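You operate a simulated robot arm through the tools that you are given. There is no shell and no other tool. Be economical: measure what you need, move in short steps, check, and stop when the job is done.

You run a simulated robot arm. Do the job below in one go: nothing can be reset, and whatever is moved stays where it is left.

TASK
Take the 10 blue fitting from the top of the grey table and leave it on the grey weight there.
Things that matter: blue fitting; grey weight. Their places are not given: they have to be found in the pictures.

The check looks at the end state, three seconds after you hand in, the way a careful person would. Anything else that was tipped, shoved, dropped, spilled or broken makes it a failure.

THE ROBOT
A 7-joint arm with a two-finger parallel gripper, fixed in place. Base frame: the origin is at the foot of the arm, x ahead of it, y to its left, z up; the work surface is at about z = 0. Readings come in mm, degrees, newtons and seconds.
With the tool pointing down near the work surface it reaches from about 240 to 620 mm from the base axis. Its first joint turns from -66.0 to 66.0 degrees. Payload 2.6 kg.
The TCP is the grasp point between the finger pads, 30 mm short of the fingertips. In the tool frame z runs along the fingers and y along their closing line. The gripper opens to 94 mm. The fingers are 28 mm wide and 10 mm thick; the gripper's body (50 by 96 mm) begins 55 mm behind the TCP.
Orientation is that of the tool frame in the base frame, as a unit quaternion [w, x, y, z]. With the fingers straight down and closing along the base's y, the tool's x points along the base's -x, its y along +y and its z along -z.

THE INTERFACE
- The arm moves only by the tool step_arm. Its argument "commands" is a list of rows, each a list of 2 entries, a list of its own where there are three numbers: the shift along the tool's x, y, z in units of 30 mm (1.0 is 30 mm), then the turn about the tool's z in units of 6 degrees (1.0 is 6 degrees). In form: [[[tx, ty, tz], spin], ...]. A call has 1 to 8 rows; each row shifts and turns the commanded pose from where the row before left it, along the tool's axes as they then stand. "jaw" is the finger opening in mm, from 0 to 94, set as the call begins (left out, the last holds). A call with a number of a shift or a turn outside -1 to 1 is refused whole. A row lasts 0.2 s, in which the tool goes at most 50 mm and 8.6 degrees; a call with a longer step from one row to the next is refused whole, and so is a gripper value outside its range. A pose out of reach is approached as far as the arm can. The call stops where the force on the tool passes 40 N (or 10 N more than at its start, if that is more) or the arm is blocked; 0.2 s more then pass. The fingers move at their own pace (about 72 mm/s each) and stop on an object; they squeeze with about 32 N. The grip force told is the motor's: it shows also when the fingers shut on nothing. Time passes only in rows, and 0.2 s behind the last, so rows that do not move let the fingers close. It gives the time, the measured TCP pose, the force on the tool (base axes), the opening and the grip force at its end, in the units of the frame above (readings bear some noise).
- Cameras (640 x 400 px; columns grow to the right, rows downward): "scene" is fixed at [39.8, 439.5, 560]; the picture's right is [-0.70, -0.71, 0.00], its down [-0.44, 0.43, -0.79] and it looks along [0.56, -0.55, -0.61] (base axes); focal length 281 px, centre (320, 200). "wrist" rides on the gripper at [-37, 0, -58] in the tool frame; the picture's right is [0.00, -1.00, 0.00], its down [0.97, 0.00, -0.24] and it looks along [0.24, 0.00, 0.97] (tool axes); focal length 218 px, centre (320, 200).
- get_image(camera): a new picture of that camera. The clock stands still meanwhile.
- pixel_to_xyz(camera, pixels): there is no depth. For up to 12 entries [column, row, z] of the newest picture of that camera ("zoom" is the newest enlarged one), the place [x, y] in the base frame at which the ray of that pixel passes the height z, good to about 2 mm. The clock stands still meanwhile.
- zoom(camera, box): a new picture of the part [left, top, right, bottom] of that camera's present view, enlarged. The clock stands still meanwhile.
- sign_off(): hands the job in; it is judged then, once.

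Work in short steps. Measure before you move; look again where a grasp or a placing could have gone wrong, and mend it. You have 60 turns and 20 pictures in all, those below and enlarged ones among them. Open the gripper and draw the arm clear of the work before you hand the job in, unless the task says otherwise; then end with one line.

The tools are called after "Emit:" by a JSON object that holds its "name" and its "arguments". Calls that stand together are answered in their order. step_arm: Moves the arm, as the interface text tells. Its arguments: {"type":"object","properties":{"commands":{"type":"array","items":{"type":"array"}},"jaw":{"type":"number"}},"required":["commands"]} The other tools are called the same way: get_image (camera) takes a picture; pixel_to_xyz (camera, pixels) gives the place at which the rays of pixels pass given heights; zoom (camera, box) takes an enlarged picture of a part of a camera's view; sign_off () hands the job in.

At the start:

```text
clock: 0.0
tool_pos: [317.0, 103.3, 299.6]
orientation: [0.0, 0.001, 1.0, 0.0]
ft_force: [-0.6, 0.7, -0.8]
gripper_width: 94.0
grasp_force: 0.0
```

scene: 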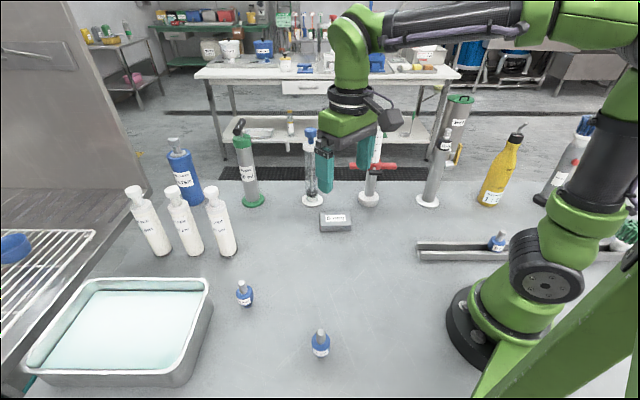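
wrist: 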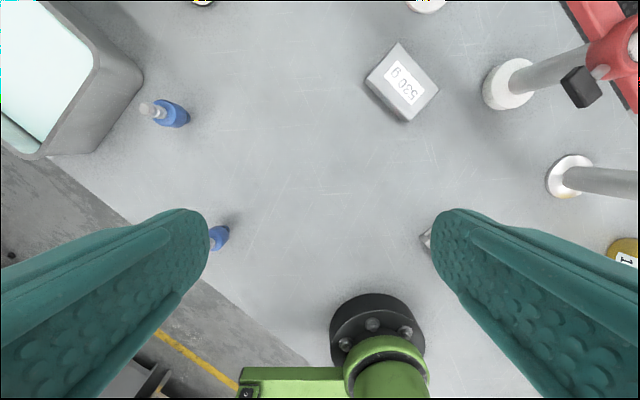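

Blue fittings are seen at scene (245,293), (320,342) and (497,240), so I zoom in to read their labels.

Emit:
{"name": "zoom", "arguments": {"camera": "scene", "box": [220, 270, 350, 365]}}

Emit:
{"name": "zoom", "arguments": {"camera": "scene", "box": [460, 215, 540, 265]}}

Emit:
{"name": "zoom", "arguments": {"camera": "scene", "box": [300, 190, 380, 240]}}

```text
4.21 times, centred on (285, 318) of scene
```

zoom: 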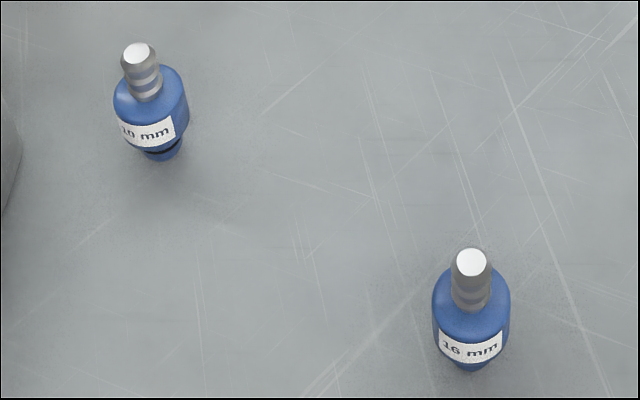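

```text
8.00 times, centred on (500, 240) of scene
```

zoom: 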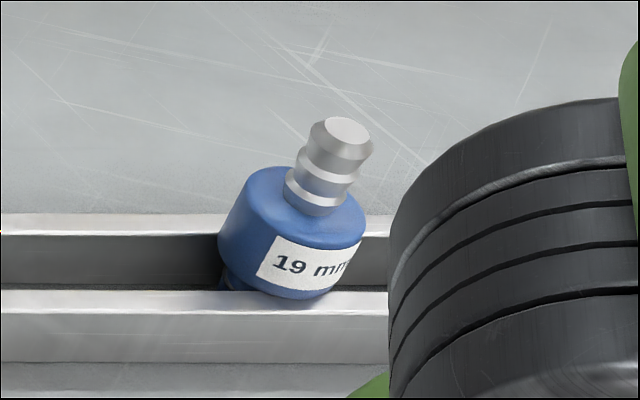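

```text
8.00 times, centred on (340, 215) of scene
```

zoom: 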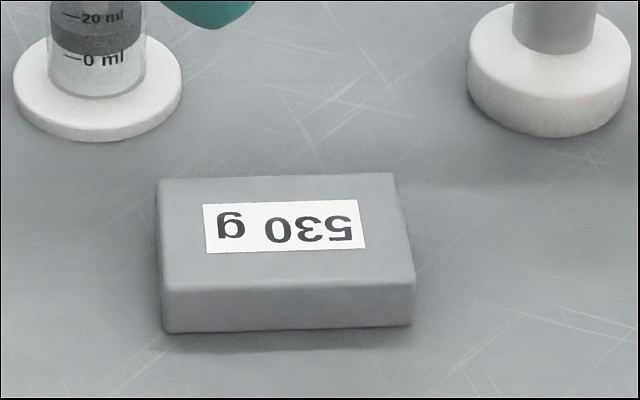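

The 10 mm one is the left fitting: foot about scene (247.5,306), tip about (241.5,283). Now I measure the fitting and the weight's corners.

Emit:
{"name": "pixel_to_xyz", "arguments": {"camera": "scene", "pixels": [[247.5, 306, 0], [241.5, 283, 40], [241.5, 283, 50], [241.5, 283, 60], [238, 293, 25], [254, 293, 25]]}}

Emit:
{"name": "pixel_to_xyz", "arguments": {"camera": "zoom", "pixels": [[162, 332, 0], [410, 325, 0], [160, 285, 15], [413, 280, 15], [160, 180, 15], [392, 174, 15], [160, 285, 20], [413, 280, 20], [160, 180, 20], [392, 174, 20]]}}

Emit:
{"name": "pixel_to_xyz", "arguments": {"camera": "wrist", "pixels": [[148, 108, 50], [170, 113, 20], [183, 120, 0], [399, 42, 17], [365, 78, 17], [406, 120, 17], [439, 88, 17]]}}

```text
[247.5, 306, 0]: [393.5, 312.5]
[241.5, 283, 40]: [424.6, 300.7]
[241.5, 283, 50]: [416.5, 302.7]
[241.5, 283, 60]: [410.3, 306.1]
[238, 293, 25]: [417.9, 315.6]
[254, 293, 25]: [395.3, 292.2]
```

```text
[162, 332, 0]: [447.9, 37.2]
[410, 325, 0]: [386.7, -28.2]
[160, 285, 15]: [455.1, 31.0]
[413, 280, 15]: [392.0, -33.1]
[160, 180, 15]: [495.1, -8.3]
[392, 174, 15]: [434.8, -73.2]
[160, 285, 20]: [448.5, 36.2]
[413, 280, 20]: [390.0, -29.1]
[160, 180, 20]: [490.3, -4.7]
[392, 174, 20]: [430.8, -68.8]
```

```text
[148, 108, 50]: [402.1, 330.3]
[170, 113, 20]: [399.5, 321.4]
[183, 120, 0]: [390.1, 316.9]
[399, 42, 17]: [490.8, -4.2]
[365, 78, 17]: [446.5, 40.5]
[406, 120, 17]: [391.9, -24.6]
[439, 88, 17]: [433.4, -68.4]
```

The fitting stands upright at about (398,309), about 76 mm tall; the weight's centre is about (440,-16), top at z about 20. I measure the nearby obstacles: tray edge, cylinders, bottles, stand.

Emit:
{"name": "pixel_to_xyz", "arguments": {"camera": "scene", "pixels": [[212, 300, 20], [209, 282, 50], [190, 385, 0], [213, 322, 0], [227, 254, 0], [312, 201, 5], [369, 200, 5], [369, 168, 80], [349, 166, 80], [395, 166, 80], [427, 203, 5], [320, 355, 0]]}}

Emit:
{"name": "pixel_to_xyz", "arguments": {"camera": "wrist", "pixels": [[143, 78, 0], [92, 150, 0], [40, 158, 0], [97, 45, 50], [45, 150, 50], [508, 84, 5], [572, 175, 5], [580, 85, 80], [615, 45, 80], [425, 5, 5]]}}

```text
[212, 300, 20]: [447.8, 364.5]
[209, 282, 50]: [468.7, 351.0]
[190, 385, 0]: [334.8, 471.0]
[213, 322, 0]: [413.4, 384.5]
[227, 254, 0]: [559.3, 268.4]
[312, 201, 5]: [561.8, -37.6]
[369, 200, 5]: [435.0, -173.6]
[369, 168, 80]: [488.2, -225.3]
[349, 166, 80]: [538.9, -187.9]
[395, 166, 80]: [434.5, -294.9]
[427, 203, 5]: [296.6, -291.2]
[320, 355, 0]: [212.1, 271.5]
```

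```text
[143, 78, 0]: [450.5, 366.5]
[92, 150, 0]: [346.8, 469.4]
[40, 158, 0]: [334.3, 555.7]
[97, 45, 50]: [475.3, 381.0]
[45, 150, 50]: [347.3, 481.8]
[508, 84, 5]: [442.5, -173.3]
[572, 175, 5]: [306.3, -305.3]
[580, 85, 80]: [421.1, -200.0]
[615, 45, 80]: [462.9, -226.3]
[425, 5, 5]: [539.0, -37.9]
```

The area around the fitting is clear (tray edge about 74 mm off). I move above it at z about 195.

Emit:
{"name": "step_arm", "arguments": {"commands": [[[-0.386, 0.98, 0.5], 0], [[-0.386, 0.98, 0.5], 0], [[-0.386, 0.98, 0.5], 0], [[-0.386, 0.98, 0.5], 0], [[-0.386, 0.98, 0.5], 0], [[-0.386, 0.98, 0.5], 0], [[-0.386, 0.98, 0.5], 0], [[0, 0, 0], 0]], "jaw": 80}}

Emit:
{"name": "get_image", "arguments": {"camera": "wrist"}}

```text
clock: 1.8
tool_pos: [398.6, 310.3, 195.9]
orientation: [0.0, 0.001, 1.0, 0.0]
ft_force: [0.9, 1.2, -0.5]
gripper_width: 79.9
grasp_force: 0.0
```

```text
14 pictures are left
```

wrist: 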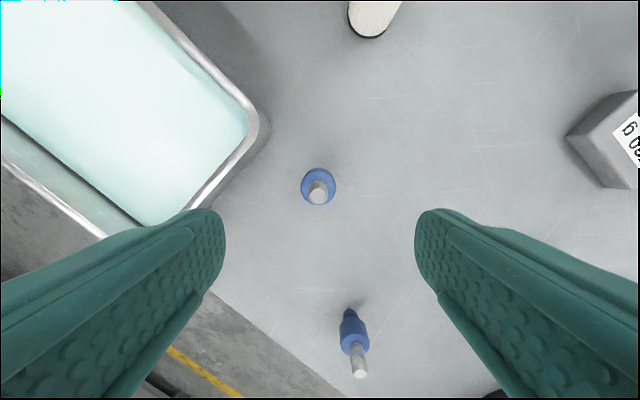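

The fitting appears at wrist (318,187), its tip at (318,193). I check its place at plausible heights.

Emit:
{"name": "pixel_to_xyz", "arguments": {"camera": "wrist", "pixels": [[318, 193, 60], [318, 193, 75], [318, 187, 40], [318, 187, 30], [301, 187, 40], [336, 187, 40], [318, 205, 30], [318, 169, 40]]}}

Emit:
{"name": "zoom", "arguments": {"camera": "scene", "box": [200, 265, 290, 321]}}

```text
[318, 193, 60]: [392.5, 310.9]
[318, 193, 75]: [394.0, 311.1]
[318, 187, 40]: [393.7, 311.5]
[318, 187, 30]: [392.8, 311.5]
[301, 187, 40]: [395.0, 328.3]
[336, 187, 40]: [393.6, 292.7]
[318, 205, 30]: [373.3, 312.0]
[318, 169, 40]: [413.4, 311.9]
```

```text
7.11 times, centred on (245, 293) of scene
```

zoom: 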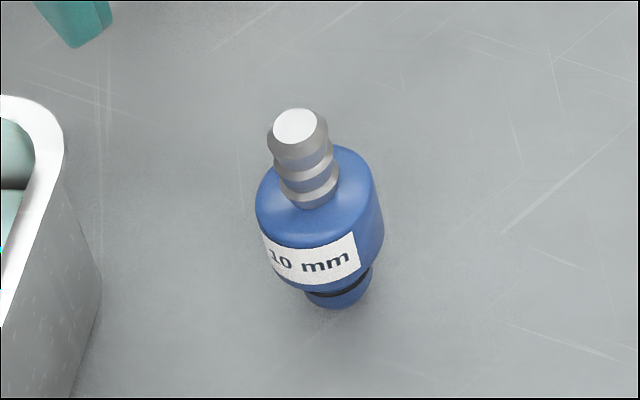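

The body is about 33 mm wide, centred at about (394.5,311.5). I descend to z about 36 (fingertips at 6 mm) with the small correction.

Emit:
{"name": "step_arm", "arguments": {"commands": [[[0.13, 0.04, 0.8], 0], [[0, 0, 0.8], 0], [[0, 0, 0.8], 0], [[0, 0, 0.8], 0], [[0, 0, 0.8], 0], [[0, 0, 0.8], 0], [[0, 0, 0.52], 0], [[0, 0, 0], 0]], "jaw": 80}}

Emit:
{"name": "get_image", "arguments": {"camera": "wrist"}}

```text
clock: 3.6
tool_pos: [392.5, 309.0, 36.5]
orientation: [0.0, 0.0, 1.0, 0.0]
ft_force: [0.0, 0.0, 0.5]
gripper_width: 79.8
grasp_force: 0.1
```

```text
12 pictures are left
```

wrist: 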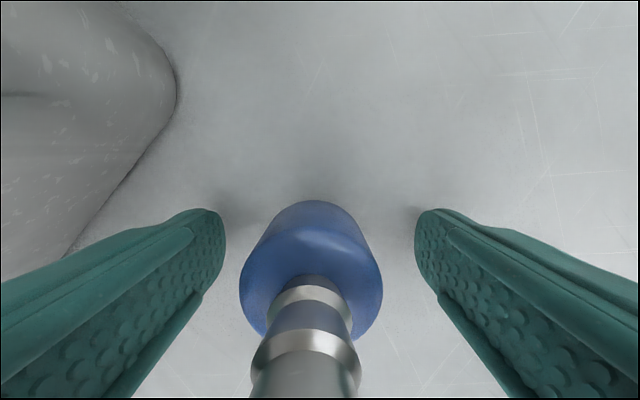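

The fitting sits at column about 311, slightly to +y; I check its x and y at its top face before closing.

Emit:
{"name": "pixel_to_xyz", "arguments": {"camera": "wrist", "pixels": [[311, 285, 45], [311, 285, 50], [240, 280, 45], [383, 280, 45], [318, 201, 15], [305, 380, 72]]}}

```text
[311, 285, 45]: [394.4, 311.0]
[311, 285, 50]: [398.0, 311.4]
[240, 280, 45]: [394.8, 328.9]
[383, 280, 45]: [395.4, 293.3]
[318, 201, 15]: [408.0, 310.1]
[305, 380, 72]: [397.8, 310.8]
```

Centre is about (395,311), so I shift +2 mm in both x and y and then close on it.

Emit:
{"name": "step_arm", "arguments": {"commands": [[[-0.08, 0.06, 0], 0], [[0, 0, 0], 0]], "jaw": 80}}

Emit:
{"name": "step_arm", "arguments": {"commands": [[[0, 0, 0], 0], [[0, 0, 0], 0], [[0, 0, 0], 0], [[0, 0, 0], 0]], "jaw": 20}}

```text
clock: 4.2
tool_pos: [394.7, 310.2, 36.2]
orientation: [0.0, 0.0, 1.0, -0.001]
ft_force: [-0.6, -0.7, 0.2]
gripper_width: 79.9
grasp_force: 0.0
```

```text
clock: 5.2
tool_pos: [395.3, 311.2, 37.0]
orientation: [0.0, 0.0, 1.0, 0.0]
ft_force: [-0.2, 0.3, 0.5]
gripper_width: 32.9
grasp_force: 32.3
```

The grip holds at 32.9 mm with 32 N. I lift to z about 150 and look.

Emit:
{"name": "step_arm", "arguments": {"commands": [[[0, 0, -0.4], 0], [[0, 0, -0.5], 0], [[0, 0, -0.7], 0], [[0, 0, -0.8], 0], [[0, 0, -0.8], 0], [[0, 0, -0.6], 0], [[0, 0, 0], 0]]}}

Emit:
{"name": "get_image", "arguments": {"camera": "scene"}}

```text
clock: 6.8
tool_pos: [397.2, 313.3, 148.0]
orientation: [0.0, 0.0, 1.0, 0.0]
ft_force: [0.4, 0.2, -0.4]
gripper_width: 32.5
grasp_force: 31.7
```

```text
11 pictures are left
```

scene: 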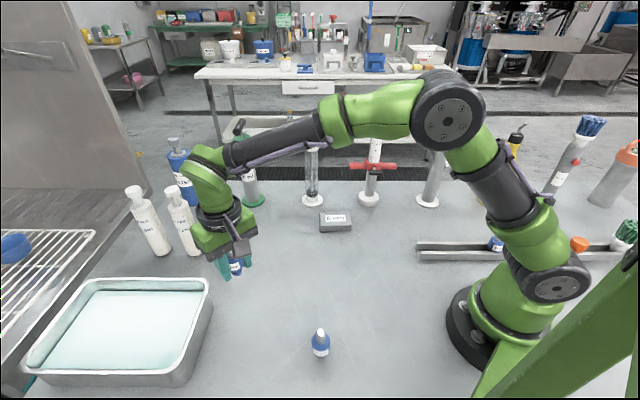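

The fitting is held. I carry it toward the weight in two calls at z about 150.

Emit:
{"name": "step_arm", "arguments": {"commands": [[[-0.1, -0.5, 0], 0], [[-0.1, -0.8, 0], 0], [[-0.1, -0.8, 0], 0], [[-0.1, -0.8, 0], 0], [[-0.1, -0.8, 0], 0], [[-0.1, -0.8, 0], 0], [[-0.1, -0.8, 0], 0], [[-0.1, -0.7, 0], 0]]}}

Emit:
{"name": "step_arm", "arguments": {"commands": [[[-0.1, -0.8, 0], 0], [[-0.1, -0.8, 0], 0], [[-0.1, -0.8, 0], 0], [[-0.1, -0.8, 0], 0], [[-0.1, -0.8, 0], 0], [[-0.1, -0.7, 0], 0], [[0, -0.3, 0], 0], [[0, 0, 0], 0]]}}

Emit:
{"name": "get_image", "arguments": {"camera": "wrist"}}

Emit:
{"name": "get_image", "arguments": {"camera": "scene"}}

```text
clock: 8.6
tool_pos: [421.3, 132.5, 149.2]
orientation: [0.0, 0.0, 1.0, 0.001]
ft_force: [0.1, -0.3, -0.9]
gripper_width: 32.8
grasp_force: 32.3
```

```text
clock: 10.4
tool_pos: [437.2, -16.7, 150.2]
orientation: [0.0, 0.001, 1.0, 0.0]
ft_force: [0.0, 0.8, -0.4]
gripper_width: 32.8
grasp_force: 31.7
```

```text
10 pictures are left
```

wrist: 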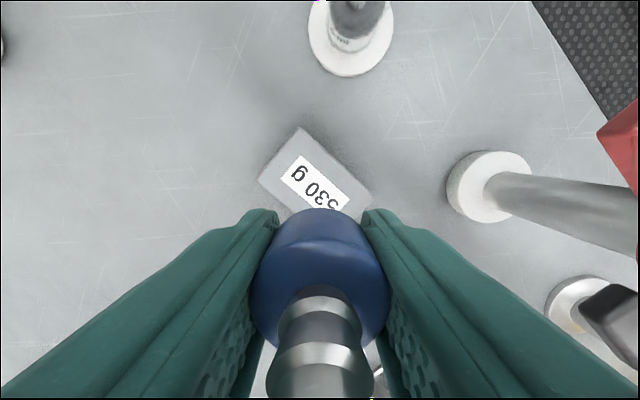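

```text
9 pictures are left
```

scene: 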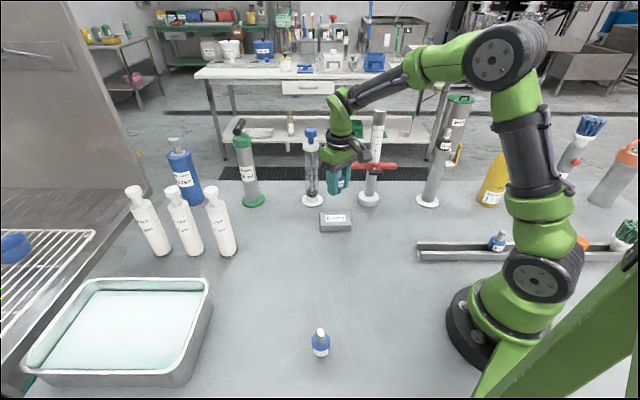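

Weight corners are visible at wrist (258,178), (301,127), (371,192). I check its centre from these, and the red clamp.

Emit:
{"name": "pixel_to_xyz", "arguments": {"camera": "wrist", "pixels": [[258, 178, 20], [301, 127, 20], [371, 192, 20], [258, 178, 15], [301, 127, 15], [371, 192, 15], [600, 130, 150]]}}

```text
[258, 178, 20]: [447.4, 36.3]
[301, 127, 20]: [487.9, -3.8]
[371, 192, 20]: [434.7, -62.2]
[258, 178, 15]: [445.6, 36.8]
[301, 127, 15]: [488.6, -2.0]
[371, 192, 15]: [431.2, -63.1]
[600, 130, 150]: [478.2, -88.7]
```

The weight's centre is about (440.5,-14.5). I correct and descend to z about 63, contact being expected near 57.

Emit:
{"name": "step_arm", "arguments": {"commands": [[[-0.1, 0.07, 0.3], 0], [[0, 0, 0.6], 0], [[0, 0, 0.6], 0], [[0, 0, 0.6], 0], [[0, 0, 0.5], 0], [[0, 0, 0.3], 0], [[0, 0, 0], 0]]}}

Emit:
{"name": "zoom", "arguments": {"camera": "scene", "box": [285, 165, 395, 235]}}

```text
clock: 12.0
tool_pos: [441.5, -16.2, 63.1]
orientation: [0.0, 0.0, 1.0, 0.0]
ft_force: [-0.5, 0.7, -0.6]
gripper_width: 32.8
grasp_force: 32.3
```

```text
5.71 times, centred on (340, 200) of scene
```

zoom: 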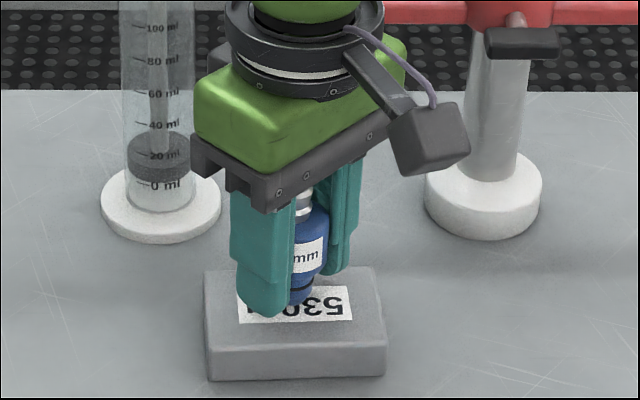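

The foot is just above the middle of the weight; I creep down in 1.2 mm rows, watching the force.

Emit:
{"name": "step_arm", "arguments": {"commands": [[[0, 0, 0.04], 0], [[0, 0, 0.04], 0], [[0, 0, 0.04], 0], [[0, 0, 0], 0]]}}

Emit:
{"name": "step_arm", "arguments": {"commands": [[[0, 0, 0.03], 0], [[0, 0, 0], 0]]}}

```text
clock: 13.0
tool_pos: [442.2, -16.5, 60.5]
orientation: [0.001, 0.001, 1.0, 0.0]
ft_force: [-2.4, -0.9, 10.0]
gripper_width: 32.7
grasp_force: 32.1
```

```text
clock: 13.6
tool_pos: [440.9, -16.0, 59.4]
orientation: [0.001, 0.0, 1.0, 0.0]
ft_force: [-4.4, -0.5, 17.0]
gripper_width: 32.6
grasp_force: 31.8
```

Contact at z about 60 (17 N). I ease back 1.2 mm to relieve the press, then open to 60 mm.

Emit:
{"name": "step_arm", "arguments": {"commands": [[[0, 0, -0.04], 0], [[0, 0, 0], 0]]}}

Emit:
{"name": "step_arm", "arguments": {"commands": [[[0, 0, 0], 0], [[0, 0, 0], 0], [[0, 0, 0], 0]], "jaw": 64}}

Emit:
{"name": "get_image", "arguments": {"camera": "wrist"}}

```text
clock: 14.2
tool_pos: [442.1, -15.9, 59.5]
orientation: [0.001, -0.001, 1.0, 0.0]
ft_force: [2.3, 0.6, 5.9]
gripper_width: 32.6
grasp_force: 31.9
```

```text
clock: 15.0
tool_pos: [442.2, -16.9, 59.9]
orientation: [0.0, 0.001, 1.0, 0.001]
ft_force: [0.2, -0.1, 0.5]
gripper_width: 63.9
grasp_force: 0.1
```

```text
7 pictures are left
```

wrist: 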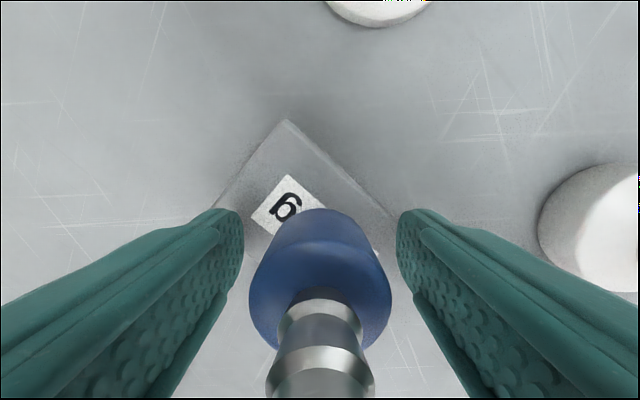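

The fitting stands upright and free between the fingers. I rise straight up and look.

Emit:
{"name": "step_arm", "arguments": {"commands": [[[0, 0, -0.3], 0], [[0, 0, -0.7], 0], [[0, 0, -0.8], 0], [[0, 0, -0.8], 0], [[0, 0, -0.8], 0], [[0, 0, -0.8], 0], [[0, 0, -0.8], 0], [[0, 0, 0], 0]]}}

Emit:
{"name": "step_arm", "arguments": {"commands": [[[0.6, 0.6, 0], 0], [[0.8, 0.8, 0], 0], [[0.8, 0.8, 0], 0], [[0.8, 0.8, 0], 0], [[0, 0, 0], 0]]}}

Emit:
{"name": "zoom", "arguments": {"camera": "scene", "box": [285, 165, 395, 235]}}

Emit:
{"name": "get_image", "arguments": {"camera": "scene"}}

```text
clock: 16.8
tool_pos: [442.6, -15.8, 209.6]
orientation: [0.001, 0.0, 1.0, 0.0]
ft_force: [-0.1, -0.4, 0.0]
gripper_width: 64.1
grasp_force: 0.1
```

```text
clock: 18.0
tool_pos: [352.5, 73.8, 210.7]
orientation: [0.0, 0.001, 1.0, 0.0]
ft_force: [0.1, -0.7, 0.2]
gripper_width: 64.0
grasp_force: 0.1
```

```text
5.71 times, centred on (340, 200) of scene
```

zoom: 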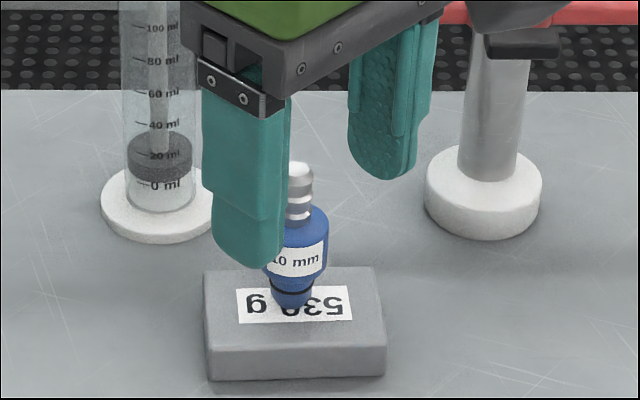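

```text
5 pictures are left
```

scene: 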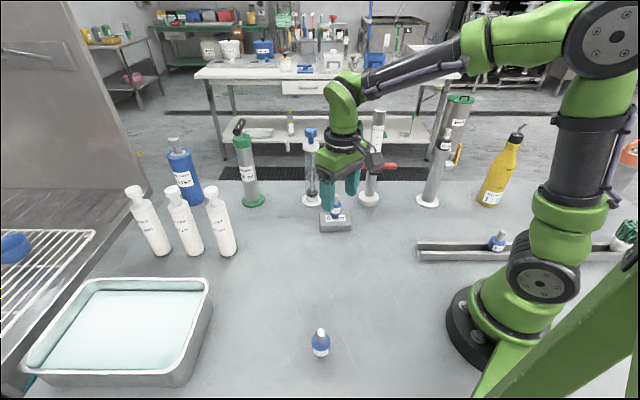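

The 10 mm fitting stands upright in the middle of the weight, the arm is clear with its jaws open, and nothing else has moved. I hand in.

Emit:
{"name": "sign_off", "arguments": {}}

```text
The job is handed in.
```

The blue fitting labelled 10 mm is standing upright in the middle of the grey 530 g weight, the gripper is open and clear of it, and the last picture shows nothing else disturbed.
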